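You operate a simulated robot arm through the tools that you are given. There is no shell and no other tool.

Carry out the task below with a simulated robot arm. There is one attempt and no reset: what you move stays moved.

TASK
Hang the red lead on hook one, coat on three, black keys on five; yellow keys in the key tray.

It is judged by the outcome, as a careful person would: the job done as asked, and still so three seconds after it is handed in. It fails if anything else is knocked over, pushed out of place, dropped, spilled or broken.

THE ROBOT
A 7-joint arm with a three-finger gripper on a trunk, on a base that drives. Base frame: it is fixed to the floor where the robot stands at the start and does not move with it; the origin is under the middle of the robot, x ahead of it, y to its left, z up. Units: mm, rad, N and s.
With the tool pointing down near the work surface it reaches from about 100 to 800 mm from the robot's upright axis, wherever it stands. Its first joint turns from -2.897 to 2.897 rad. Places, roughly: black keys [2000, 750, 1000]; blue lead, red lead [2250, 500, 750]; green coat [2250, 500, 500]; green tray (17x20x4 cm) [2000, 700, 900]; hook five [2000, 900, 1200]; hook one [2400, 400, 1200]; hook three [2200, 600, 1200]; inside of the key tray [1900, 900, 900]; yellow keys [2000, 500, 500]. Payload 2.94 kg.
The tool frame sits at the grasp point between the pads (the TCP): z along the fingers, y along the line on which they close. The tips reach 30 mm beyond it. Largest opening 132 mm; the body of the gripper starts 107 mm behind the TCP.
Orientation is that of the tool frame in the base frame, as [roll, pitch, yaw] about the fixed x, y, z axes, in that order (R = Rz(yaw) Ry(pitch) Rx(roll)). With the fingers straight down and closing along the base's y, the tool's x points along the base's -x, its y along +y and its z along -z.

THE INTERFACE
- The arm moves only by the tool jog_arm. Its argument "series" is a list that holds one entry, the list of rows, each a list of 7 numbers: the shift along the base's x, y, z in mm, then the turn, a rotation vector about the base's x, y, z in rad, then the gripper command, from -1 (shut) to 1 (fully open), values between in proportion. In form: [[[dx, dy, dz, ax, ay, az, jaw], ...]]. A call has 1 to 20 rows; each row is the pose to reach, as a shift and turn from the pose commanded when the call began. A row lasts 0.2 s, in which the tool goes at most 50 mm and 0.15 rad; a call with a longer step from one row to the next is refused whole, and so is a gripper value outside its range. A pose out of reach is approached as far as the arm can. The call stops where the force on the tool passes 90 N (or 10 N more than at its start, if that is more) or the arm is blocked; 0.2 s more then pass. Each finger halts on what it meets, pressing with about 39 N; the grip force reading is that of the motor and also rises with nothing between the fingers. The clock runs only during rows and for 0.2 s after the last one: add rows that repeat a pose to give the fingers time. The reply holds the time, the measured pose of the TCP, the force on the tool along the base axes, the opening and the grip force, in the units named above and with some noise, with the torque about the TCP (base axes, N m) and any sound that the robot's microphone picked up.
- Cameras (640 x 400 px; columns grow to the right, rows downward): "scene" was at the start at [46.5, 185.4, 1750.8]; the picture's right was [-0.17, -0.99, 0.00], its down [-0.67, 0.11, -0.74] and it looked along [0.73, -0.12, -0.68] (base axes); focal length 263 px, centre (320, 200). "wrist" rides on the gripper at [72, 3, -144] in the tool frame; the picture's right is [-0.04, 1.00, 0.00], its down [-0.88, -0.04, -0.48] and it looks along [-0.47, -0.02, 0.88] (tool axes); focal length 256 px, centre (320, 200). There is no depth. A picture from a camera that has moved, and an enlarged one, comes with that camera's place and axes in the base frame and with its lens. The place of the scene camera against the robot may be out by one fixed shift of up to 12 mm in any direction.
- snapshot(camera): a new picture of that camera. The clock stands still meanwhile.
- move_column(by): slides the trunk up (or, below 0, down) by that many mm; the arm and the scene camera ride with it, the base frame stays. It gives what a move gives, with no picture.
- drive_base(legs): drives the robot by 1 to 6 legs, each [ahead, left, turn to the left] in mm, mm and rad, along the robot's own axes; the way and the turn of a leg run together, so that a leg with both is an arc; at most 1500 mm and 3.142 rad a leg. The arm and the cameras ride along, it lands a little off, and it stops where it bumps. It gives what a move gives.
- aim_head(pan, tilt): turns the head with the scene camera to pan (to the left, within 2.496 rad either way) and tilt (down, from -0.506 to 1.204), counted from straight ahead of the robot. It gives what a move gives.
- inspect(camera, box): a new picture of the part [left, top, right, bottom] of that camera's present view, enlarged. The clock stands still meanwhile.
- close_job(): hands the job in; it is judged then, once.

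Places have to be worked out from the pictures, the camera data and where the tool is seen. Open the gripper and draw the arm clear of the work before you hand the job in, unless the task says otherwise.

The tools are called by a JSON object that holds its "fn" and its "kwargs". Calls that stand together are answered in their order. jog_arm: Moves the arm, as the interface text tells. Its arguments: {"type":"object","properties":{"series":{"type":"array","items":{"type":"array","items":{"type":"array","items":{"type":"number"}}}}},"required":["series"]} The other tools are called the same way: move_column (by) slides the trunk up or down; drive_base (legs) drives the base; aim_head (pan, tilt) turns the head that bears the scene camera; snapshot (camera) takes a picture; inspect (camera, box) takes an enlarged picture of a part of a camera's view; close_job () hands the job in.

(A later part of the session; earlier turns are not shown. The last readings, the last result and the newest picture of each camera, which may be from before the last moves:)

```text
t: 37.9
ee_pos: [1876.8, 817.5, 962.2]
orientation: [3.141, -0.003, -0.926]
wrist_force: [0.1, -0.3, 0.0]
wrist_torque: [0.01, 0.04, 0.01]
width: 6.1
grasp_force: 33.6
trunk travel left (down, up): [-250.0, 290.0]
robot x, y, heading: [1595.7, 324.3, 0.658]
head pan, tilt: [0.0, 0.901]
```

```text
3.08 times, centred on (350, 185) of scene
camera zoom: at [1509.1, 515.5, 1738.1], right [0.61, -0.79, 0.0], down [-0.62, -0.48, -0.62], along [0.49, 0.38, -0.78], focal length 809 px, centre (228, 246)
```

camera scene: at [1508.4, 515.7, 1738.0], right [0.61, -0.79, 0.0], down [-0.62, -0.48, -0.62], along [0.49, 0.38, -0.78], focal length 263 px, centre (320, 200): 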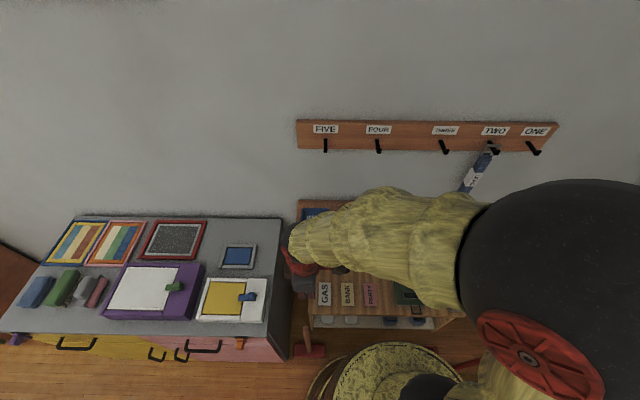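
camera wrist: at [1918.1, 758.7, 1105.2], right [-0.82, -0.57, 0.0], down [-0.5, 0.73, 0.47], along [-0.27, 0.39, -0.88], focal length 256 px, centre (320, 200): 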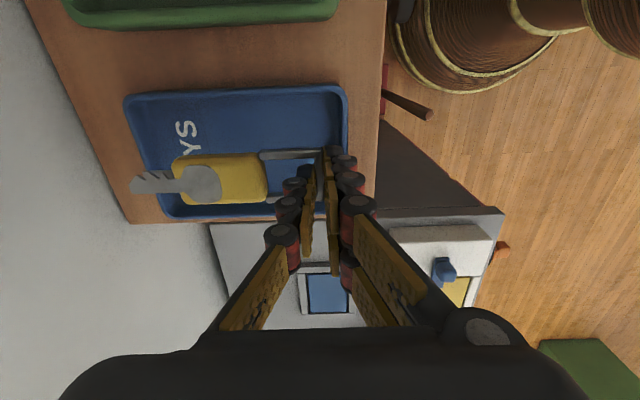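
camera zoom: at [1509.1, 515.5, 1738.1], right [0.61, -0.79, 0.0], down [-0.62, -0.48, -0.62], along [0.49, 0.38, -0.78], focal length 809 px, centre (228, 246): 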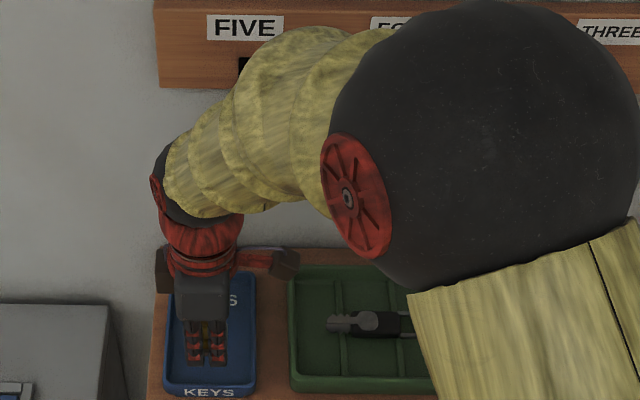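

The keys hang inside the tray's outline (rim n 499–662, keys about 517–656). I'll lower so they sit between the walls and the tips are just under rim level, watching the force.

{"fn": "jog_arm", "kwargs": {"series": [[[0.8, -2, -10, 0, 0, 0, -1], [0.8, -2, -20, 0, 0, 0, -1], [0.8, -2, -27, 0, 0, 0, -1], [0.8, -2, -33, 0, 0, 0, -1], [0.8, -2, -33, 0, 0, 0, -1]]]}}

{"fn": "snapshot", "kwargs": {"camera": "wrist"}}

{"fn": "inspect", "kwargs": {"camera": "scene", "box": [290, 180, 390, 260]}}

```text
t: 39.1
ee_pos: [1876.4, 816.1, 928.5]
orientation: [-3.141, -0.003, -0.926]
wrist_force: [-0.2, 0.0, -0.3]
wrist_torque: [-0.02, 0.03, -0.02]
width: 6.3
grasp_force: 33.5
trunk travel left (down, up): [-250.0, 290.0]
robot x, y, heading: [1592.7, 322.3, 0.662]
head pan, tilt: [0.0, 0.901]
```

```text
taken
camera wrist: at [1918.8, 756.5, 1072.3], right [-0.82, -0.57, 0.0], down [-0.5, 0.73, 0.47], along [-0.27, 0.39, -0.88], focal length 256 px, centre (320, 200)
```

wrist: 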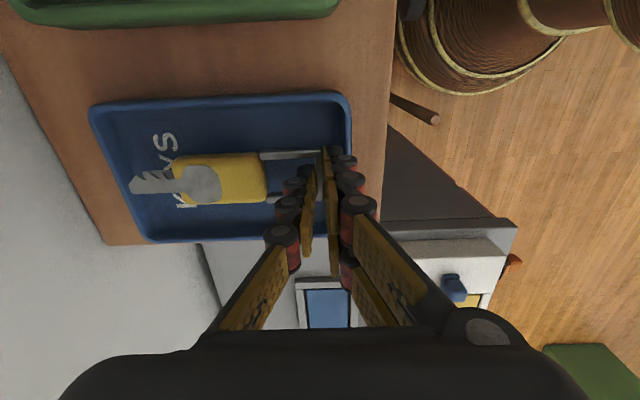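

```text
5.00 times, centred on (340, 220) of scene
camera zoom: at [1508.8, 515.3, 1738.1], right [0.61, -0.79, 0.0], down [-0.62, -0.48, -0.62], along [0.49, 0.38, -0.78], focal length 1315 px, centre (220, 100)
```

zoom: 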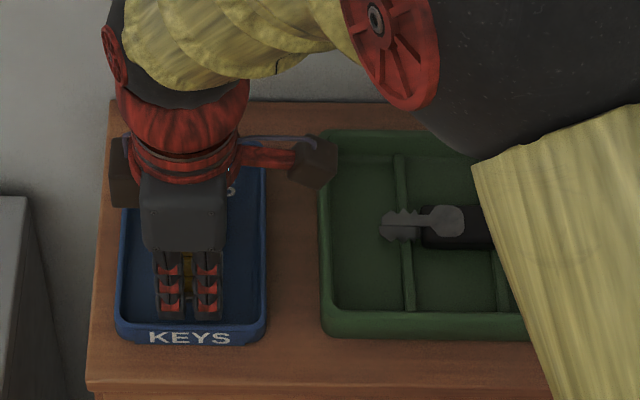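

The key tip looks very close to the tray's far wall. I'll zoom in before releasing.

{"fn": "inspect", "kwargs": {"camera": "wrist", "box": [80, 80, 380, 260]}}

```text
2.13 times, centred on (230, 170) of wrist
camera zoom: at [1918.8, 756.5, 1072.3], right [-0.82, -0.57, 0.0], down [-0.5, 0.73, 0.47], along [-0.27, 0.39, -0.88], focal length 546 px, centre (512, 264)
```

zoom: 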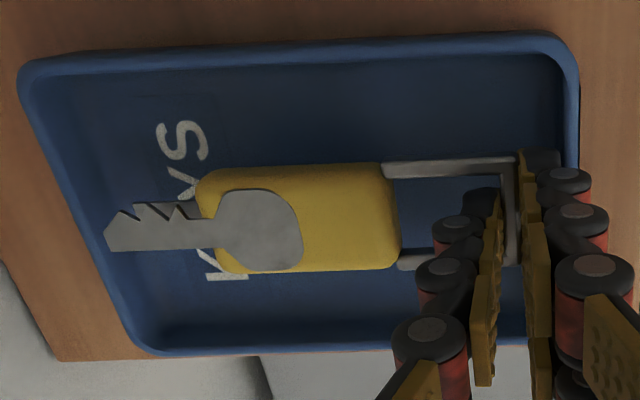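

The blade rides at the block's top (z≈909), so the tip is at about n=651 with some 5 mm to the far wall. The floor is only some 12 mm below. I'll open just enough to release.

{"fn": "jog_arm", "kwargs": {"series": [[[0, 0, -2, 0, 0, 0, -0.9], [0, 0, -2, 0, 0, 0, -0.86], [0, 0, -2, 0, 0, 0, -0.83], [0, 0, -2, 0, 0, 0, -0.83]]]}}

{"fn": "inspect", "kwargs": {"camera": "wrist", "box": [80, 80, 380, 260]}}

```text
t: 40.1
ee_pos: [1876.7, 815.1, 928.0]
orientation: [3.14, 0.0, -0.926]
wrist_force: [0.3, 0.7, 0.5]
wrist_torque: [-0.02, 0.0, -0.03]
width: 10.5
grasp_force: 0.0
trunk travel left (down, up): [-250.0, 290.0]
robot x, y, heading: [1595.8, 328.9, 0.661]
head pan, tilt: [0.0, 0.901]
```

```text
2.13 times, centred on (230, 170) of wrist
camera zoom: at [1918.8, 756.7, 1070.5], right [-0.82, -0.57, 0.0], down [-0.5, 0.73, 0.47], along [-0.27, 0.39, -0.88], focal length 546 px, centre (512, 264)
```

zoom: 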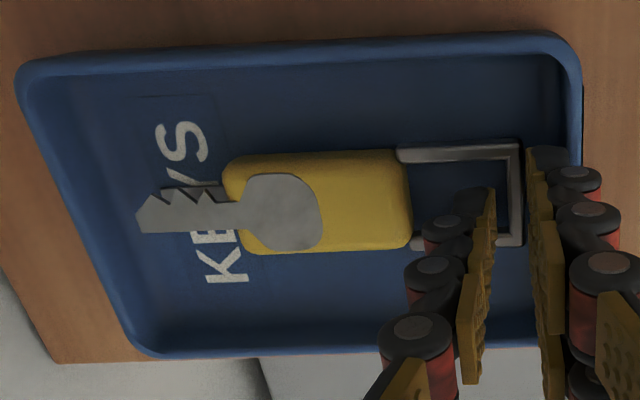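

The yellow keys lie fully inside the key tray. I'll rise straight up, back away from the rack and turn the tool half round to be ready for the black keys.

{"fn": "jog_arm", "kwargs": {"series": [[[0, 0, 20, 0, 0, 0, -0.83], [0, 0, 50, 0, 0, 0, -0.83], [0, 0, 90, 0, 0, 0, -0.83], [-35, -27, 95, 0, 0, 0, -0.6], [-70, -54, 95, 0, 0, 0, -0.4], [-80, -60, 95, 0, 0, -0.14, -0.15], [-80, -60, 95, 0, 0, -0.28, -0.15], [-80, -60, 95, 0, 0, -0.42, -0.15], [-80, -60, 95, 0, 0, -0.56, -0.15], [-80, -60, 95, 0, 0, -0.7, -0.15], [-80, -60, 95, 0, 0, -0.84, -0.15], [-80, -60, 95, 0, 0, -0.98, -0.15], [-80, -60, 95, 0, 0, -1.12, -0.15], [-80, -60, 95, 0, 0, -1.26, -0.15], [-80, -60, 95, 0, 0, -1.4, -0.15], [-80, -60, 95, 0, 0, -1.54, -0.15]]]}}

{"fn": "inspect", "kwargs": {"camera": "scene", "box": [270, 120, 430, 250]}}

```text
t: 43.5
ee_pos: [1796.4, 755.9, 1020.8]
orientation: [3.142, -0.002, -2.469]
wrist_force: [-0.6, 0.3, -0.5]
wrist_torque: [0.02, -0.01, 0.03]
width: 55.9
grasp_force: 0.0
trunk travel left (down, up): [-250.0, 290.0]
robot x, y, heading: [1593.8, 332.3, 0.662]
head pan, tilt: [0.0, 0.901]
```

```text
3.08 times, centred on (350, 185) of scene
camera zoom: at [1508.7, 515.1, 1738.1], right [0.61, -0.79, 0.0], down [-0.62, -0.48, -0.62], along [0.49, 0.38, -0.78], focal length 809 px, centre (228, 246)
```

zoom: 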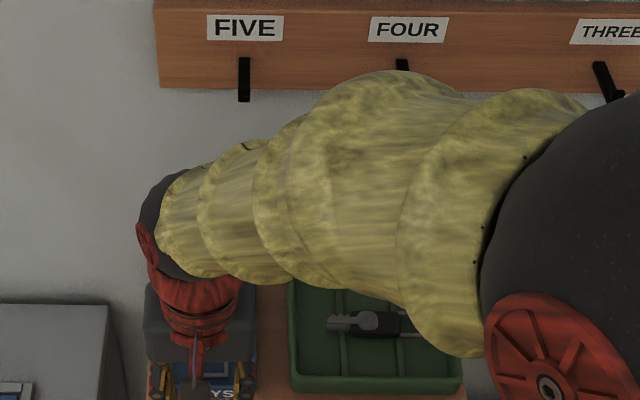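

Now the second quarter turn while moving over toward the green tray.

{"fn": "jog_arm", "kwargs": {"series": [[[17, -10, 0, 0, 0, -0.145, -0.15], [34, -21, 0, 0, 0, -0.29, -0.15], [51, -31, 0, 0, 0, -0.435, -0.15], [68, -42, 0, 0, 0, -0.58, -0.15], [86, -52, 0, 0, 0, -0.725, -0.15], [103, -63, 0, 0, 0, -0.87, -0.15], [120, -73, 0, 0, 0, -1.015, -0.15], [137, -84, 0, 0, 0, -1.16, -0.15], [154, -95, 0, 0, 0, -1.305, -0.15], [171, -105, 0, 0, 0, -1.45, -0.15], [189, -116, 0, 0, 0, -1.597, -0.15], [189, -116, 0, 0, 0, -1.597, -0.15]]]}}

{"fn": "snapshot", "kwargs": {"camera": "wrist"}}

{"fn": "snapshot", "kwargs": {"camera": "scene"}}

```text
t: 46.1
ee_pos: [1985.1, 639.4, 1022.8]
orientation: [-3.141, -0.001, 2.221]
wrist_force: [-0.2, 0.0, 0.7]
wrist_torque: [0.01, 0.02, 0.01]
width: 55.8
grasp_force: 0.1
trunk travel left (down, up): [-250.0, 290.0]
robot x, y, heading: [1596.2, 328.8, 0.663]
head pan, tilt: [0.0, 0.901]
```

```text
taken
camera wrist: at [1945.4, 699.5, 1166.0], right [0.82, 0.57, 0.0], down [0.5, -0.72, 0.47], along [0.27, -0.39, -0.88], focal length 256 px, centre (320, 200)
```

wrist: 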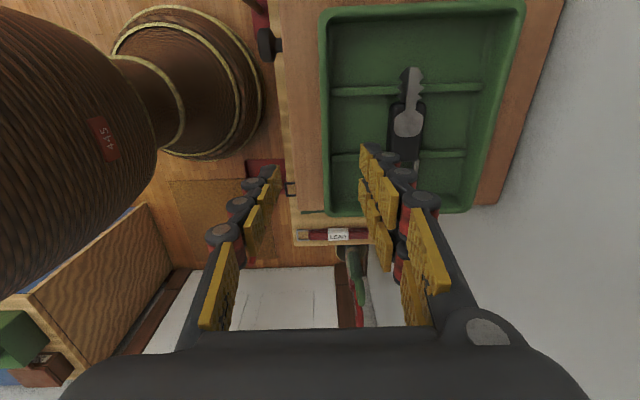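

```text
taken
camera scene: at [1509.0, 514.9, 1738.2], right [0.61, -0.79, 0.0], down [-0.62, -0.48, -0.62], along [0.49, 0.38, -0.78], focal length 263 px, centre (320, 200)
```

scene: 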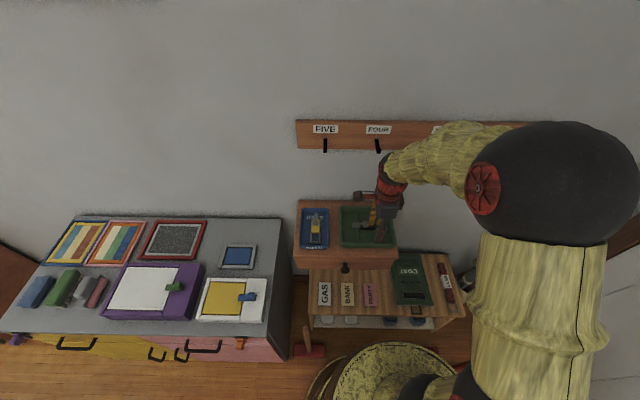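

The black keys lie across the green tray with the block between the dividers and the loop toward +r. I'll zoom in for detail.

{"fn": "inspect", "kwargs": {"camera": "wrist", "box": [310, 0, 530, 220]}}

{"fn": "inspect", "kwargs": {"camera": "scene", "box": [290, 190, 410, 260]}}

```text
1.82 times, centred on (420, 110) of wrist
camera zoom: at [1945.4, 699.5, 1166.0], right [0.82, 0.57, 0.0], down [0.5, -0.72, 0.47], along [0.27, -0.39, -0.88], focal length 465 px, centre (138, 364)
```

zoom: 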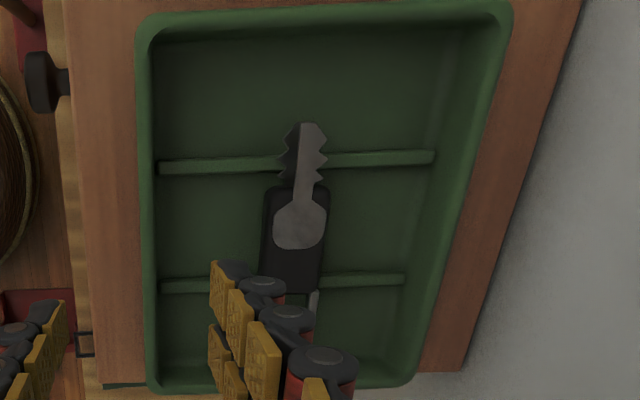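

```text
5.33 times, centred on (350, 225) of scene
camera zoom: at [1509.0, 514.9, 1738.2], right [0.61, -0.79, 0.0], down [-0.62, -0.48, -0.62], along [0.49, 0.38, -0.78], focal length 1403 px, centre (160, 67)
```

zoom: 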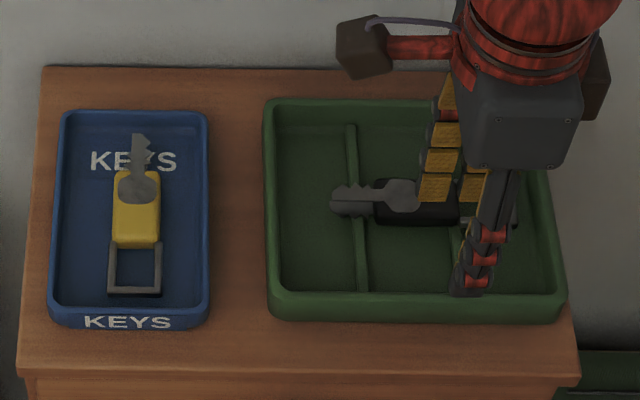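

The block spans r −49…+9 and n 569–606. The divider gap lets the prongs in at r≈−28. I'll move above it at z≈960.

{"fn": "jog_arm", "kwargs": {"series": [[[20, 21, 0, 0, 0, -0.005, -0.15], [42, 43, 0, 0, 0, -0.005, -0.15], [62, 64, -5, 0, 0, -0.005, -0.15], [62, 64, -35, 0, 0, -0.005, -0.15], [62, 64, -62, 0, 0, -0.005, -0.15], [62, 64, -62, 0, 0, -0.005, -0.15]]]}}

{"fn": "snapshot", "kwargs": {"camera": "wrist"}}

{"fn": "snapshot", "kwargs": {"camera": "scene"}}

```text
t: 47.5
ee_pos: [2049.0, 703.5, 960.8]
orientation: [-3.141, -0.001, 2.215]
wrist_force: [0.7, -0.7, 0.9]
wrist_torque: [0.02, -0.01, 0.02]
width: 56.0
grasp_force: 0.0
trunk travel left (down, up): [-250.0, 290.0]
robot x, y, heading: [1597.8, 327.4, 0.66]
head pan, tilt: [0.0, 0.901]
```

```text
taken
camera wrist: at [2008.6, 763.8, 1103.9], right [0.82, 0.57, 0.0], down [0.5, -0.73, 0.47], along [0.27, -0.39, -0.88], focal length 256 px, centre (320, 200)
```

wrist: 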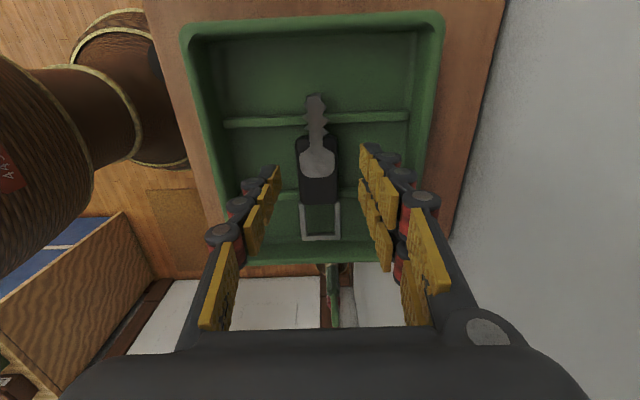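

```text
taken
camera scene: at [1509.1, 515.3, 1738.2], right [0.61, -0.79, 0.0], down [-0.62, -0.48, -0.62], along [0.49, 0.38, -0.78], focal length 263 px, centre (320, 200)
```

scene: 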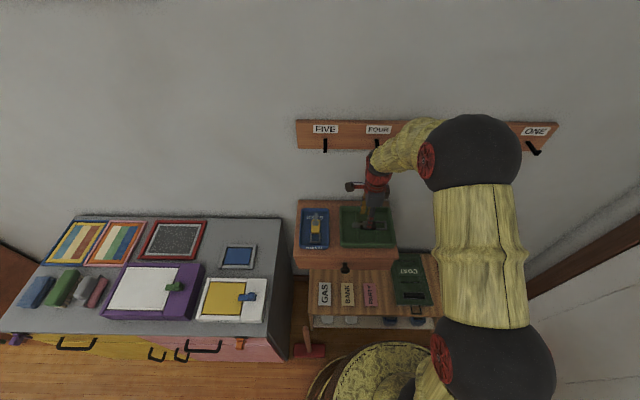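

Good view straight over the tray. I'll zoom in for alignment.

{"fn": "inspect", "kwargs": {"camera": "wrist", "box": [210, 80, 430, 270]}}

```text
2.11 times, centred on (320, 175) of wrist
camera zoom: at [2008.6, 763.8, 1103.9], right [0.82, 0.57, 0.0], down [0.5, -0.73, 0.47], along [0.27, -0.39, -0.88], focal length 539 px, centre (320, 253)
```

zoom: 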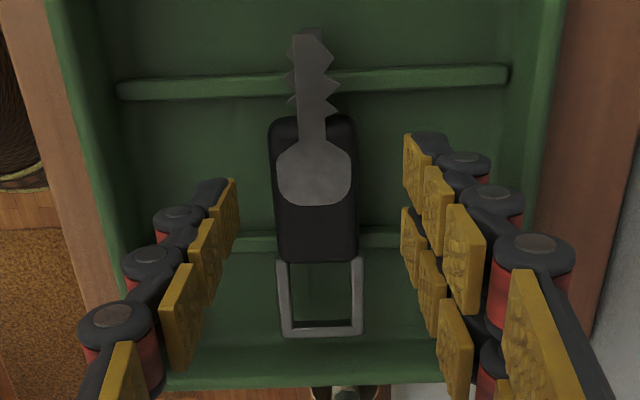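

The block is centred within a few mm; its top is at about z 912 and the divider tops at about 905. I'll descend to z≈927, so the tips straddle the block between the dividers, and close.

{"fn": "jog_arm", "kwargs": {"series": [[[-3.3, 0.6, -10, 0, 0, 0, -0.15], [-3.3, 0.6, -20, 0, 0, 0, -0.15], [-3.3, 0.6, -28, 0, 0, 0, -0.15], [-3.3, 0.6, -34, 0, 0, 0, -0.15], [-3.3, 0.6, -34, 0, 0, 0, -0.15]]]}}

{"fn": "inspect", "kwargs": {"camera": "wrist", "box": [210, 80, 430, 270]}}

```text
t: 48.7
ee_pos: [2045.3, 703.8, 926.8]
orientation: [-3.14, -0.001, 2.214]
wrist_force: [0.5, -0.4, -0.1]
wrist_torque: [0.0, 0.01, 0.0]
width: 56.2
grasp_force: 0.0
trunk travel left (down, up): [-250.0, 290.0]
robot x, y, heading: [1593.9, 329.5, 0.661]
head pan, tilt: [0.0, 0.901]
```

```text
2.11 times, centred on (320, 175) of wrist
camera zoom: at [2005.0, 764.3, 1069.4], right [0.82, 0.57, 0.0], down [0.5, -0.73, 0.47], along [0.27, -0.39, -0.88], focal length 539 px, centre (320, 253)
```

zoom: 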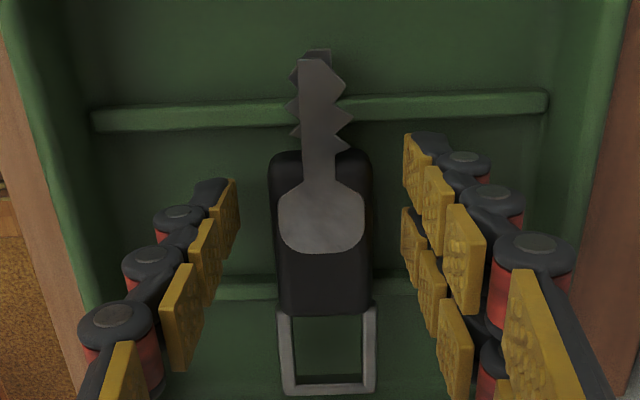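

Straddling the block without contact. Closing now.

{"fn": "jog_arm", "kwargs": {"series": [[[0, 0, 0, 0, 0, 0, -0.5], [0, 0, 0, 0, 0, 0, -0.8], [0, 0, 0, 0, 0, 0, -1], [0, 0, 0, 0, 0, 0, -1], [0, 0, 0, 0, 0, 0, -1]]]}}

{"fn": "inspect", "kwargs": {"camera": "wrist", "box": [210, 80, 430, 270]}}

```text
t: 49.9
ee_pos: [2044.5, 704.5, 927.0]
orientation: [3.141, -0.002, 2.215]
wrist_force: [-0.3, 0.2, 0.1]
wrist_torque: [0.01, 0.0, 0.01]
width: 32.9
grasp_force: 39.0
trunk travel left (down, up): [-250.0, 290.0]
robot x, y, heading: [1596.0, 329.6, 0.664]
head pan, tilt: [0.0, 0.901]
```

```text
2.11 times, centred on (320, 175) of wrist
camera zoom: at [2005.0, 764.3, 1069.5], right [0.82, 0.57, 0.0], down [0.5, -0.73, 0.47], along [0.27, -0.39, -0.88], focal length 539 px, centre (320, 253)
```

zoom: 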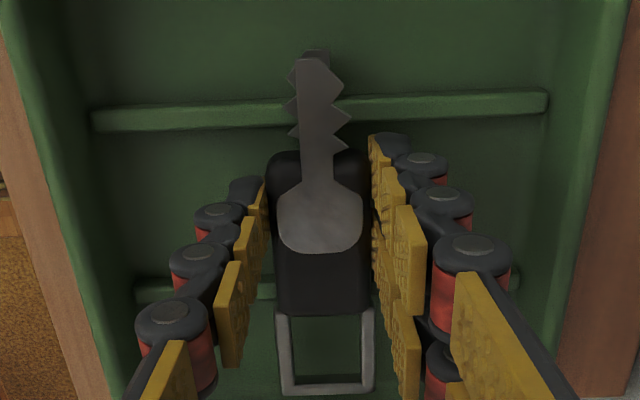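

The black keys are gripped on the block (32.9 mm, 39 N). I'll lift straight out of the tray, then draw back.

{"fn": "jog_arm", "kwargs": {"series": [[[0, 0, 10, 0, 0, 0, -1], [0, 0, 30, 0, 0, 0, -1], [0, 0, 60, 0, 0, 0, -1], [0, 0, 90, 0, 0, 0, -1], [-32, -24, 90, 0, 0, 0, -1], [-64, -48, 90, 0, 0, 0, -1], [-96, -72, 90, 0, 0, 0, -1], [-128, -96, 90, 0, 0, 0, -1]]]}}

{"fn": "snapshot", "kwargs": {"camera": "wrist"}}

```text
t: 51.7
ee_pos: [1916.3, 608.7, 1016.4]
orientation: [3.139, -0.003, 2.212]
wrist_force: [0.0, 0.3, -0.5]
wrist_torque: [0.01, -0.04, -0.01]
width: 32.8
grasp_force: 38.8
trunk travel left (down, up): [-250.0, 290.0]
robot x, y, heading: [1595.8, 327.1, 0.663]
head pan, tilt: [0.0, 0.901]
```

```text
taken
camera wrist: at [1876.0, 667.6, 1159.1], right [0.82, 0.57, 0.0], down [0.5, -0.73, 0.47], along [0.27, -0.39, -0.88], focal length 256 px, centre (320, 200)
```

wrist: 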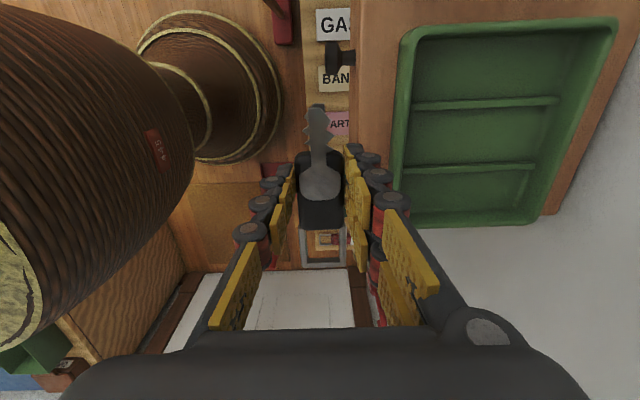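

Held steadily. I'll yaw the tool back by 90° (loop toward the wall) while moving left toward hook five.

{"fn": "jog_arm", "kwargs": {"series": [[[-8, 11, 4, 0, 0, 0.145, -1], [-16, 22, 8, 0, 0, 0.29, -1], [-24, 33, 12, 0, 0, 0.435, -1], [-32, 44, 16, 0, 0, 0.58, -1], [-41, 55, 20, 0, 0, 0.725, -1], [-49, 66, 24, 0, 0, 0.87, -1], [-57, 77, 28, 0, 0, 1.015, -1], [-65, 87, 32, 0, 0, 1.16, -1], [-74, 98, 36, 0, 0, 1.305, -1], [-82, 109, 40, 0, 0, 1.45, -1], [-90, 120, 40, 0, 0, 1.575, -1], [-90, 120, 40, 0, 0, 1.575, -1]]]}}

```text
t: 54.3
ee_pos: [1826.8, 727.2, 1056.8]
orientation: [3.14, -0.002, -2.491]
wrist_force: [-0.9, 0.5, -0.7]
wrist_torque: [-0.01, 0.02, 0.0]
width: 33.0
grasp_force: 38.8
trunk travel left (down, up): [-250.0, 290.0]
robot x, y, heading: [1593.4, 324.6, 0.661]
head pan, tilt: [0.0, 0.901]
```

Now I'll pitch the tool up to horizontal, facing the wall, so the loop points up, while raising and easing forward for room.

{"fn": "jog_arm", "kwargs": {"series": [[[6, 4, 5, 0.084, -0.112, 0, -1], [12, 9, 10, 0.168, -0.224, 0, -1], [18, 13, 15, 0.252, -0.335, 0, -1], [24, 18, 20, 0.337, -0.447, 0, -1], [30, 22, 25, 0.421, -0.559, 0, -1], [36, 27, 30, 0.505, -0.671, 0, -1], [42, 31, 35, 0.589, -0.783, 0, -1], [48, 36, 40, 0.673, -0.895, 0, -1], [54, 40, 45, 0.757, -1.007, 0, -1], [60, 45, 50, 0.841, -1.119, 0, -1], [60, 45, 50, 0.944, -1.255, 0, -1], [60, 45, 50, 0.944, -1.255, 0, -1]]]}}

{"fn": "snapshot", "kwargs": {"camera": "scene"}}

{"fn": "snapshot", "kwargs": {"camera": "wrist"}}

```text
refused: row 11 steps farther than a row can; nothing moved
```

```text
taken
camera scene: at [1508.7, 515.3, 1738.1], right [0.61, -0.79, 0.0], down [-0.62, -0.48, -0.62], along [0.49, 0.38, -0.78], focal length 263 px, centre (320, 200)
```

scene: 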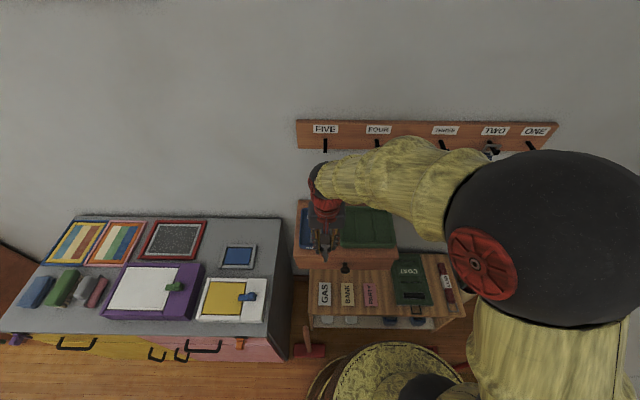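

```text
taken
camera wrist: at [1768.1, 687.2, 1199.8], right [-0.57, 0.82, 0.0], down [0.72, 0.5, 0.47], along [0.39, 0.27, -0.88], focal length 256 px, centre (320, 200)
```

wrist: 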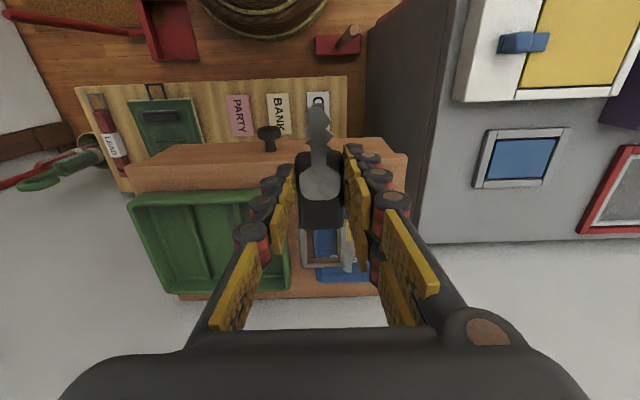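

One step was too large and the whole call was refused; I'll redo it with even steps.

{"fn": "jog_arm", "kwargs": {"series": [[[6, 4, 5, 0.0858, -0.1141, 0, -1], [12, 9, 10, 0.1716, -0.2282, 0, -1], [18, 13, 15, 0.2574, -0.3423, 0, -1], [24, 18, 20, 0.3432, -0.4564, 0, -1], [30, 22, 25, 0.429, -0.5705, 0, -1], [36, 27, 30, 0.5148, -0.6846, 0, -1], [42, 31, 35, 0.6006, -0.7987, 0, -1], [48, 36, 40, 0.6864, -0.9128, 0, -1], [54, 40, 45, 0.7722, -1.0269, 0, -1], [60, 45, 50, 0.858, -1.141, 0, -1], [60, 45, 50, 0.944, -1.2551, 0, -1], [60, 45, 50, 0.944, -1.2551, 0, -1]]]}}

{"fn": "snapshot", "kwargs": {"camera": "scene"}}

{"fn": "snapshot", "kwargs": {"camera": "wrist"}}

```text
t: 56.9
ee_pos: [1887.3, 773.7, 1107.5]
orientation: [-1.685, 1.568, -1.036]
wrist_force: [0.3, 0.6, -1.0]
wrist_torque: [0.0, -0.01, -0.05]
width: 33.2
grasp_force: 39.0
trunk travel left (down, up): [-250.0, 290.0]
robot x, y, heading: [1596.7, 329.3, 0.663]
head pan, tilt: [0.0, 0.901]
```

```text
taken
camera scene: at [1508.7, 515.3, 1738.1], right [0.61, -0.79, 0.0], down [-0.62, -0.48, -0.62], along [0.49, 0.38, -0.78], focal length 263 px, centre (320, 200)
```

scene: 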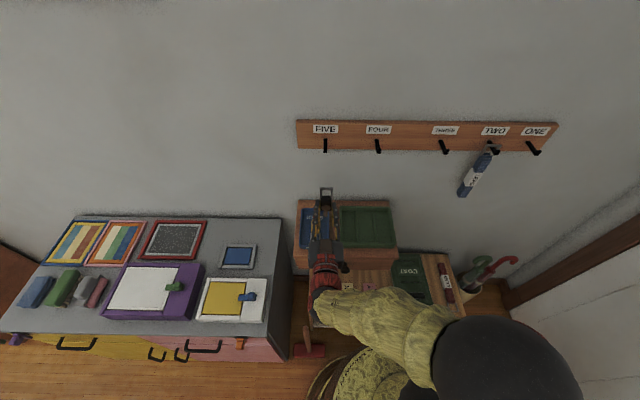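

```text
taken
camera wrist: at [1770.9, 689.8, 1033.3], right [-0.6, 0.8, 0.04], down [-0.36, -0.31, 0.88], along [0.71, 0.52, 0.47], focal length 256 px, centre (320, 200)
```

wrist: 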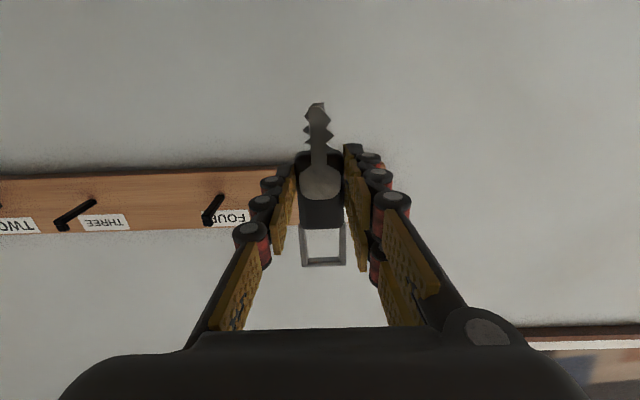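

Tool is level, keys upright with the loop up. Triangulating wrist and scene views gives hook four's tip at n≈640, z≈1213, and so hook five's r≈−186. I'll look closely at a hook's shape and at the loop.

{"fn": "inspect", "kwargs": {"camera": "wrist", "box": [0, 150, 280, 250]}}

{"fn": "inspect", "kwargs": {"camera": "wrist", "box": [240, 90, 400, 290]}}

{"fn": "inspect", "kwargs": {"camera": "scene", "box": [290, 100, 410, 260]}}

```text
2.29 times, centred on (140, 200) of wrist
camera zoom: at [1770.9, 689.8, 1033.3], right [-0.6, 0.8, 0.04], down [-0.36, -0.31, 0.88], along [0.71, 0.52, 0.47], focal length 585 px, centre (731, 200)
```

zoom: 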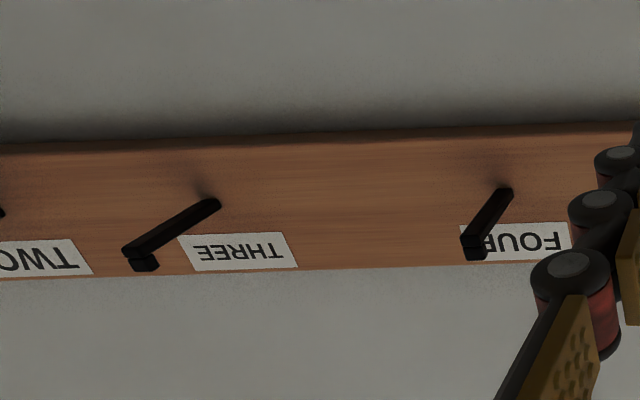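

```text
2.00 times, centred on (320, 190) of wrist
camera zoom: at [1770.9, 689.8, 1033.3], right [-0.6, 0.8, 0.04], down [-0.36, -0.31, 0.88], along [0.71, 0.52, 0.47], focal length 512 px, centre (320, 220)
```

zoom: 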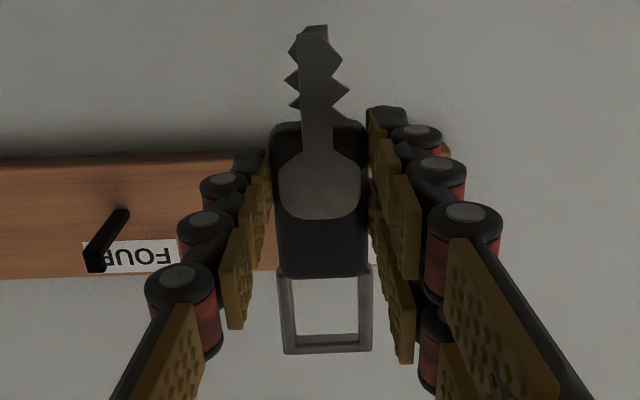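

```text
2.50 times, centred on (350, 180) of scene
camera zoom: at [1508.7, 515.3, 1738.1], right [0.61, -0.79, 0.0], down [-0.62, -0.48, -0.62], along [0.49, 0.38, -0.78], focal length 657 px, centre (245, 250)
```

zoom: 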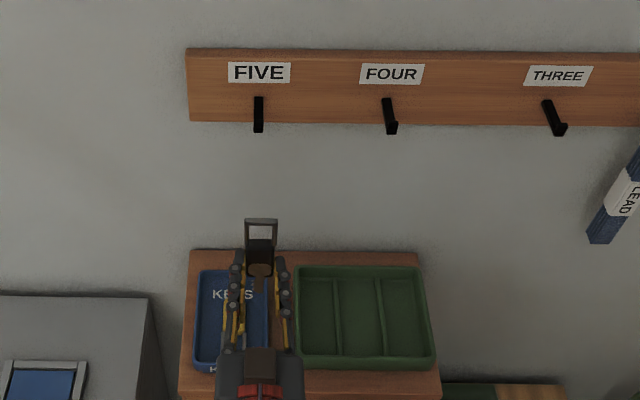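

Rack face is at n≈700. The hook pegs reach out to n≈634, with the upturn from z≈1202 to 1214. The loop's inner opening is TCP +41…+72 mm. I'll move to just in front of hook five at TCP z≈1152 and check alignment.

{"fn": "jog_arm", "kwargs": {"series": [[[20, 18, 22, 0, 0, 0, -1], [42, 36, 44.5, 0, 0, 0, -1], [63.6, 53.5, 44.5, 0, 0, 0, -1], [63.6, 53.5, 44.5, 0, 0, 0, -1]]]}}

{"fn": "snapshot", "kwargs": {"camera": "wrist"}}

{"fn": "inspect", "kwargs": {"camera": "scene", "box": [290, 110, 370, 210]}}

```text
t: 57.9
ee_pos: [1950.7, 827.1, 1151.7]
orientation: [-1.967, 1.565, -1.322]
wrist_force: [-0.2, 0.5, -0.9]
wrist_torque: [-0.04, -0.02, 0.04]
width: 32.8
grasp_force: 39.5
trunk travel left (down, up): [-250.0, 290.0]
robot x, y, heading: [1593.7, 327.7, 0.66]
head pan, tilt: [0.0, 0.901]
```

```text
taken
camera wrist: at [1835.0, 742.8, 1077.9], right [-0.6, 0.8, 0.04], down [-0.36, -0.31, 0.88], along [0.71, 0.51, 0.47], focal length 256 px, centre (320, 200)
```

wrist: 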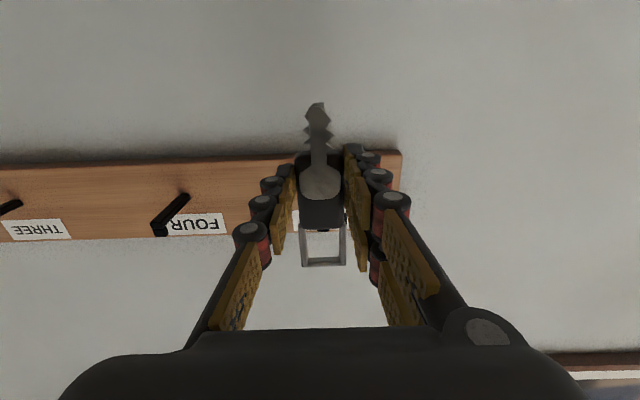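

```text
4.00 times, centred on (330, 160) of scene
camera zoom: at [1508.9, 515.5, 1738.1], right [0.61, -0.79, 0.0], down [-0.62, -0.48, -0.62], along [0.49, 0.38, -0.78], focal length 1052 px, centre (280, 360)
```

zoom: 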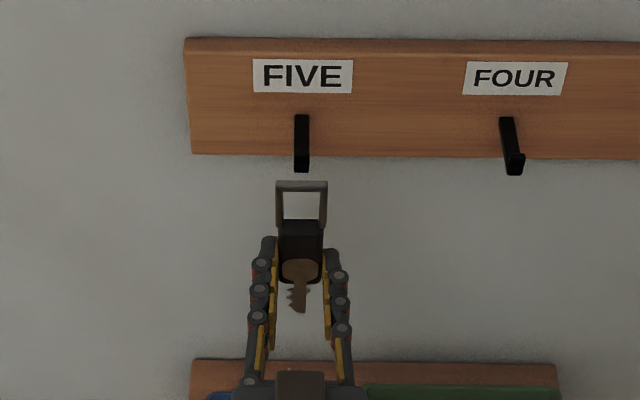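

The scene view shows the loop lined up laterally with hook five. I'll zoom the wrist view to see the hook through the loop.

{"fn": "inspect", "kwargs": {"camera": "wrist", "box": [270, 190, 370, 280]}}

```text
4.44 times, centred on (320, 235) of wrist
camera zoom: at [1835.0, 742.8, 1077.9], right [-0.6, 0.8, 0.04], down [-0.36, -0.31, 0.88], along [0.71, 0.51, 0.47], focal length 1138 px, centre (320, 44)
```

zoom: 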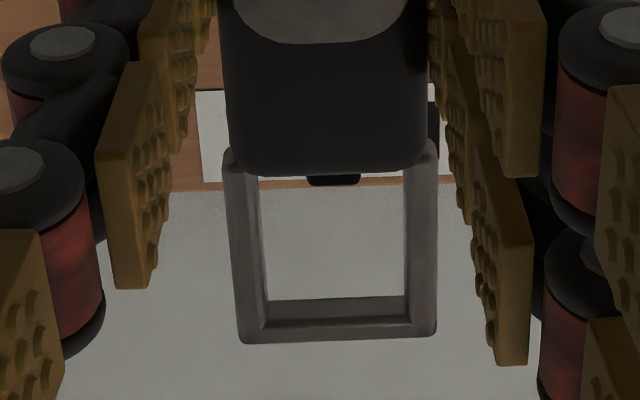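

Hook five's tip sits at the centre of the loop's opening in the wrist view. I'll raise 3 mm and ease forward 35 mm, then check.

{"fn": "jog_arm", "kwargs": {"series": [[[0, 0, 3.5, 0, 0, 0, -1], [9, 7, 3.5, 0, 0, 0, -1], [18, 14, 3.5, 0, 0, 0, -1], [28, 21, 3.5, 0, 0, 0, -1], [28, 21, 3.5, 0, 0, 0, -1]]]}}

{"fn": "inspect", "kwargs": {"camera": "wrist", "box": [270, 190, 370, 280]}}

{"fn": "inspect", "kwargs": {"camera": "scene", "box": [300, 120, 360, 190]}}

```text
t: 59.1
ee_pos: [1979.1, 847.4, 1155.8]
orientation: [-1.951, 1.568, -1.306]
wrist_force: [0.6, 0.6, -0.8]
wrist_torque: [-0.03, 0.0, 0.0]
width: 32.9
grasp_force: 39.0
trunk travel left (down, up): [-250.0, 290.0]
robot x, y, heading: [1597.3, 326.6, 0.66]
head pan, tilt: [0.0, 0.901]
```

```text
4.44 times, centred on (320, 235) of wrist
camera zoom: at [1863.1, 764.3, 1081.5], right [-0.6, 0.8, 0.04], down [-0.36, -0.31, 0.88], along [0.71, 0.51, 0.47], focal length 1138 px, centre (320, 44)
```

zoom: 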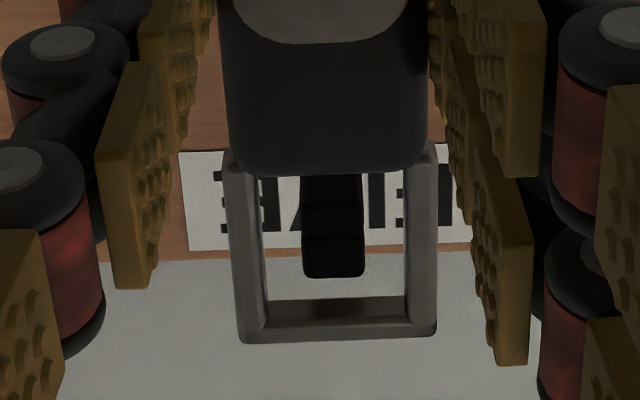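

```text
5.71 times, centred on (330, 155) of scene
camera zoom: at [1508.8, 515.2, 1738.1], right [0.61, -0.79, 0.0], down [-0.62, -0.48, -0.62], along [0.49, 0.38, -0.78], focal length 1503 px, centre (263, 457)
```

zoom: 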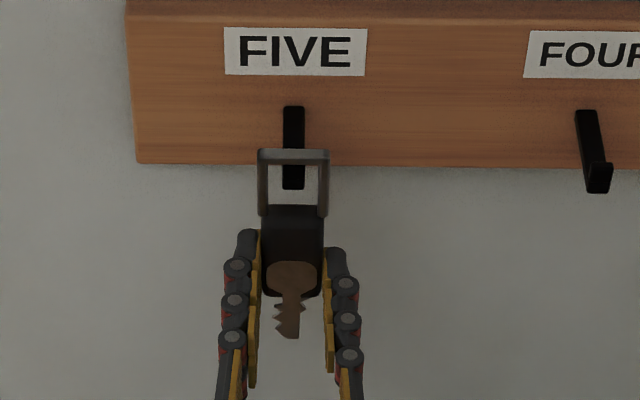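

The hook is passing cleanly through the loop with margins of about 8 mm above and 15 mm below. I'll go on 25 mm further in.

{"fn": "jog_arm", "kwargs": {"series": [[[6, 5, 1, 0, 0, 0, -1], [13, 10, 1, 0, 0, 0, -1], [20, 15, 1, 0, 0, 0, -1], [20, 15, 1, 0, 0, 0, -1]]]}}

{"fn": "inspect", "kwargs": {"camera": "wrist", "box": [270, 190, 370, 280]}}

{"fn": "inspect", "kwargs": {"camera": "scene", "box": [300, 120, 360, 190]}}

```text
t: 60.1
ee_pos: [1997.4, 863.9, 1155.2]
orientation: [-1.982, 1.567, -1.333]
wrist_force: [0.9, -0.6, -0.3]
wrist_torque: [0.01, -0.03, 0.01]
width: 33.1
grasp_force: 38.1
trunk travel left (down, up): [-250.0, 290.0]
robot x, y, heading: [1596.7, 327.9, 0.66]
head pan, tilt: [0.0, 0.901]
```

```text
4.44 times, centred on (320, 235) of wrist
camera zoom: at [1882.8, 779.4, 1082.7], right [-0.6, 0.8, 0.04], down [-0.36, -0.31, 0.88], along [0.71, 0.51, 0.47], focal length 1138 px, centre (320, 44)
```

zoom: 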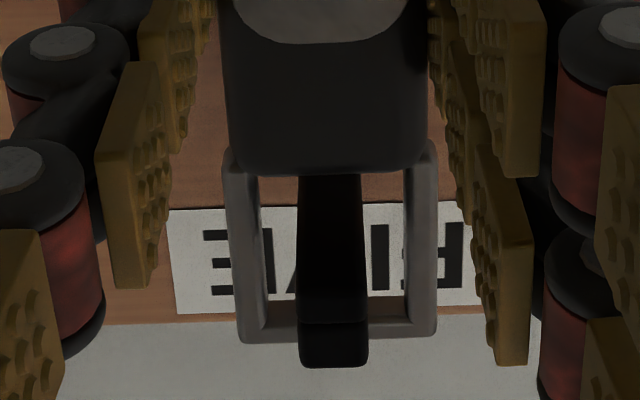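

```text
5.71 times, centred on (330, 155) of scene
camera zoom: at [1508.8, 515.3, 1738.1], right [0.61, -0.79, 0.0], down [-0.62, -0.48, -0.62], along [0.49, 0.38, -0.78], focal length 1503 px, centre (263, 457)
```

zoom: 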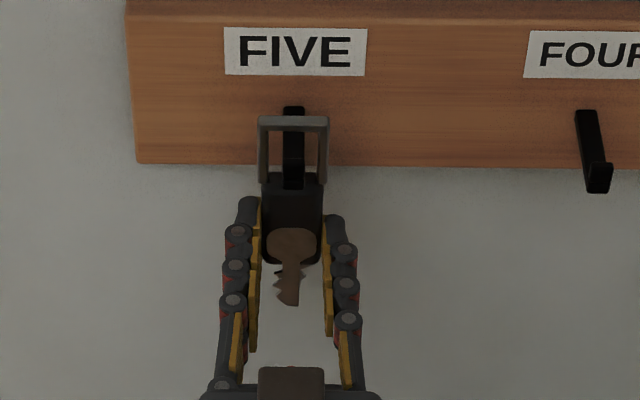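

The upturn is now in front of the loop's bar, so the loop is behind it. I'll lower gently until the loop rests on the peg.

{"fn": "jog_arm", "kwargs": {"series": [[[0, 0, -5, 0, 0, 0, -1], [0, 0, -9, 0, 0, 0, -1], [0, 0, -12, 0, 0, 0, -1], [0, 0, -14, 0, 0, 0, -1]]]}}

{"fn": "inspect", "kwargs": {"camera": "wrist", "box": [270, 190, 370, 280]}}

{"fn": "inspect", "kwargs": {"camera": "scene", "box": [300, 120, 360, 190]}}

```text
t: 61.1
ee_pos: [1998.5, 862.8, 1140.8]
orientation: [-1.948, 1.565, -1.305]
wrist_force: [-0.8, 0.1, -0.7]
wrist_torque: [0.0, 0.0, -0.01]
width: 32.7
grasp_force: 39.1
trunk travel left (down, up): [-250.0, 290.0]
robot x, y, heading: [1598.5, 327.8, 0.667]
head pan, tilt: [0.0, 0.901]
```

```text
4.44 times, centred on (320, 235) of wrist
camera zoom: at [1882.5, 779.0, 1068.8], right [-0.6, 0.8, 0.04], down [-0.36, -0.31, 0.88], along [0.71, 0.51, 0.47], focal length 1138 px, centre (320, 44)
```

zoom: 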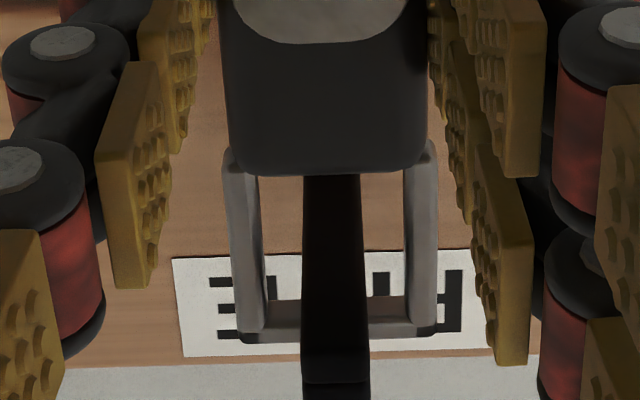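

```text
5.71 times, centred on (330, 155) of scene
camera zoom: at [1508.8, 515.2, 1738.1], right [0.61, -0.79, 0.0], down [-0.62, -0.48, -0.62], along [0.49, 0.38, -0.78], focal length 1503 px, centre (263, 457)
```

zoom: 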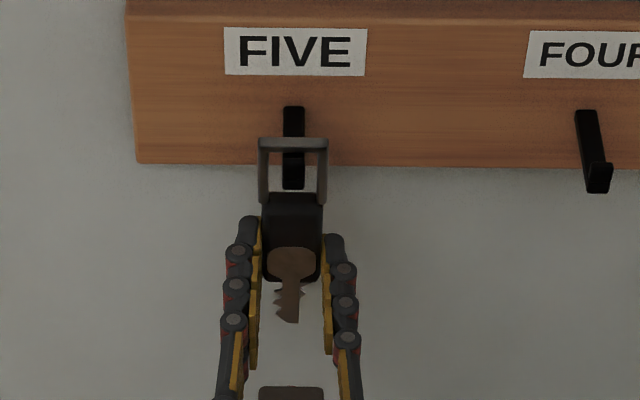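

No contact yet; I'll lower a few millimetres more.

{"fn": "jog_arm", "kwargs": {"series": [[[0, 0, -2, 0, 0, 0, -1], [0, 0, -4, 0, 0, 0, -1], [0, 0, -5, 0, 0, 0, -1], [0, 0, -5, 0, 0, 0, -1]]]}}

{"fn": "inspect", "kwargs": {"camera": "scene", "box": [300, 120, 360, 190]}}

```text
t: 62.1
ee_pos: [1998.7, 863.8, 1139.6]
orientation: [-0.539, 1.565, 0.109]
wrist_force: [3.7, 1.7, 16.6]
wrist_torque: [0.02, -0.01, -0.04]
width: 33.1
grasp_force: 38.7
trunk travel left (down, up): [-250.0, 290.0]
robot x, y, heading: [1595.2, 326.6, 0.665]
head pan, tilt: [0.0, 0.901]
```

```text
5.71 times, centred on (330, 155) of scene
camera zoom: at [1508.4, 514.4, 1738.3], right [0.61, -0.79, 0.0], down [-0.62, -0.48, -0.62], along [0.49, 0.38, -0.78], focal length 1503 px, centre (263, 457)
```

zoom: 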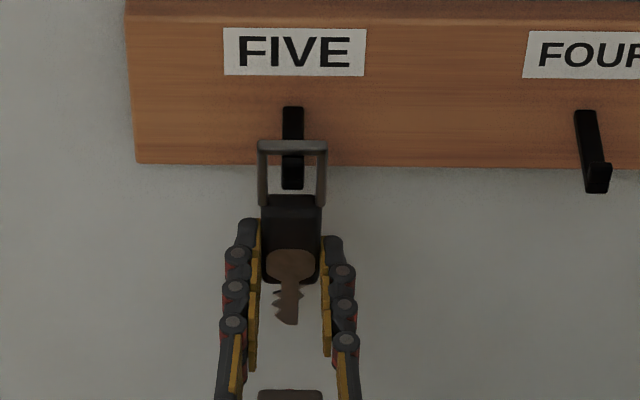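

Contact: 17 N upward, so the loop rests on the peg at TCP z≈1139. I'll ease off the preload by 3 mm and open slowly.

{"fn": "jog_arm", "kwargs": {"series": [[[0, 0, 3.5, 0, 0, 0, -1], [0, 0, 3.5, 0, 0, 0, -0.7], [0, 0, 3.5, 0, 0, 0, -0.45], [0, 0, 3.5, 0, 0, 0, -0.35], [0, 0, 3.5, 0, 0, 0, -0.25], [0, 0, 3.5, 0, 0, 0, -0.15], [0, 0, 3.5, 0, 0, 0, -0.15]]]}}

{"fn": "inspect", "kwargs": {"camera": "scene", "box": [300, 120, 360, 190]}}

{"fn": "inspect", "kwargs": {"camera": "wrist", "box": [220, 90, 420, 280]}}

```text
t: 63.7
ee_pos: [1998.8, 862.3, 1140.5]
orientation: [-1.941, 1.566, -1.298]
wrist_force: [0.3, -0.5, 0.0]
wrist_torque: [0.0, 0.0, 0.01]
width: 56.1
grasp_force: 0.2
trunk travel left (down, up): [-250.0, 290.0]
robot x, y, heading: [1594.9, 329.3, 0.663]
head pan, tilt: [0.0, 0.901]
```

```text
5.71 times, centred on (330, 155) of scene
camera zoom: at [1508.7, 515.1, 1738.1], right [0.61, -0.79, 0.0], down [-0.62, -0.48, -0.62], along [0.49, 0.38, -0.78], focal length 1503 px, centre (263, 457)
```

zoom: 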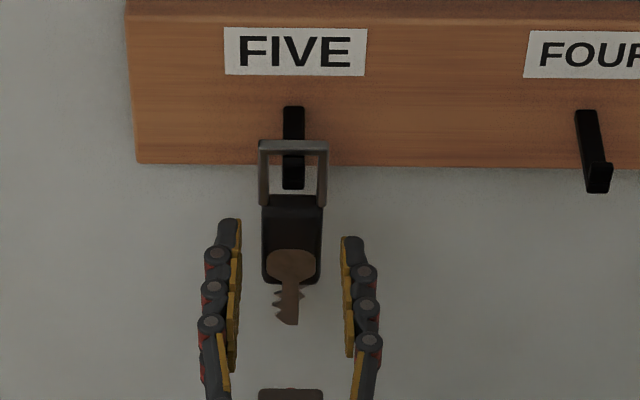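

```text
2.11 times, centred on (320, 185) of wrist
camera zoom: at [1882.3, 779.1, 1067.2], right [-0.6, 0.8, 0.04], down [-0.36, -0.31, 0.88], along [0.71, 0.51, 0.47], focal length 539 px, centre (320, 232)
```

zoom: 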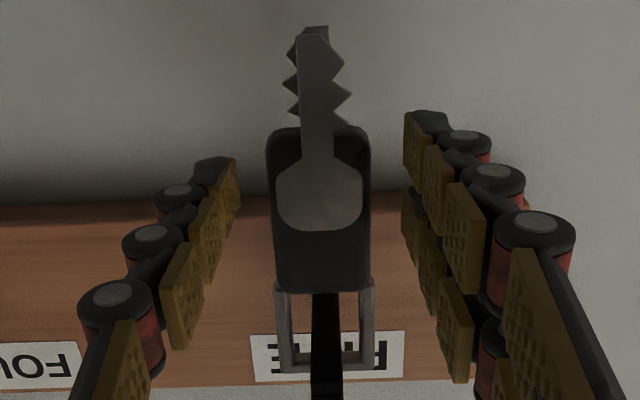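

The black keys hang freely on hook five. I'll back the open gripper straight out.

{"fn": "jog_arm", "kwargs": {"series": [[[-8, -6, 0, 0, 0, 0, -0.15], [-24, -18, 0, 0, 0, 0, -0.15], [-56, -42, 0, 0, 0, 0, -0.15], [-90, -67, 0, 0, 0, 0, -0.15], [-128, -96, 0, 0, 0, 0, -0.15], [-160, -120, 0, 0, 0, 0, -0.15]]]}}

{"fn": "snapshot", "kwargs": {"camera": "scene"}}

{"fn": "snapshot", "kwargs": {"camera": "wrist"}}

```text
t: 65.1
ee_pos: [1838.1, 742.2, 1141.9]
orientation: [-1.921, 1.565, -1.275]
wrist_force: [0.1, -0.2, 0.3]
wrist_torque: [0.03, 0.0, 0.0]
width: 55.8
grasp_force: 0.1
trunk travel left (down, up): [-250.0, 290.0]
robot x, y, heading: [1593.6, 330.9, 0.662]
head pan, tilt: [0.0, 0.901]
```

```text
taken
camera scene: at [1508.6, 514.7, 1738.2], right [0.61, -0.79, 0.0], down [-0.62, -0.48, -0.62], along [0.49, 0.38, -0.78], focal length 263 px, centre (320, 200)
```

scene: 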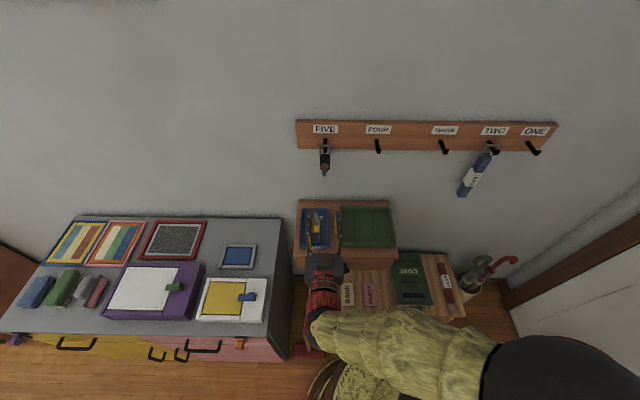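

```text
taken
camera wrist: at [1722.0, 658.7, 1068.1], right [-0.6, 0.8, 0.04], down [-0.36, -0.31, 0.88], along [0.71, 0.51, 0.47], focal length 256 px, centre (320, 200)
```

wrist: 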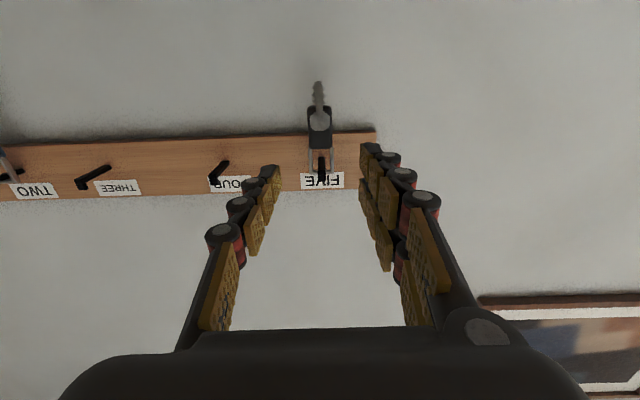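

The black keys are securely on hook five. Now the lead: I'll bring the tool back to pointing down and go round to the right over the bench to look at it.

{"fn": "jog_arm", "kwargs": {"series": [[[-6, -4, 0, -0.0858, 0.1141, 0, 0.0], [-12, -8, 0, -0.1716, 0.2282, 0, 0.2], [-18, -13, 0, -0.2574, 0.3423, 0, 0.4], [-24, -18, 0, -0.3432, 0.4564, 0, 0.4], [-30, -22, 0, -0.429, 0.5705, 0, 0.4], [-36, -27, 0, -0.5148, 0.6846, 0, 0.4], [-42, -31, 0, -0.6006, 0.7987, 0, 0.4], [-48, -36, 0, -0.6864, 0.9128, 0, 0.4], [-54, -40, 0, -0.7722, 1.0269, 0, 0.4], [-60, -45, 0, -0.858, 1.141, 0, 0.4], [-60, -45, 0, -0.944, 1.2551, 0, 0.4], [-60, -45, 0, -0.944, 1.2551, 0, 0.4]]]}}

```text
t: 67.7
ee_pos: [1778.1, 698.6, 1141.1]
orientation: [3.141, -0.001, -2.492]
wrist_force: [-0.4, 0.9, -0.1]
wrist_torque: [-0.01, 0.03, 0.0]
width: 92.3
grasp_force: 0.1
trunk travel left (down, up): [-250.0, 290.0]
robot x, y, heading: [1593.6, 328.6, 0.663]
head pan, tilt: [0.0, 0.901]
```

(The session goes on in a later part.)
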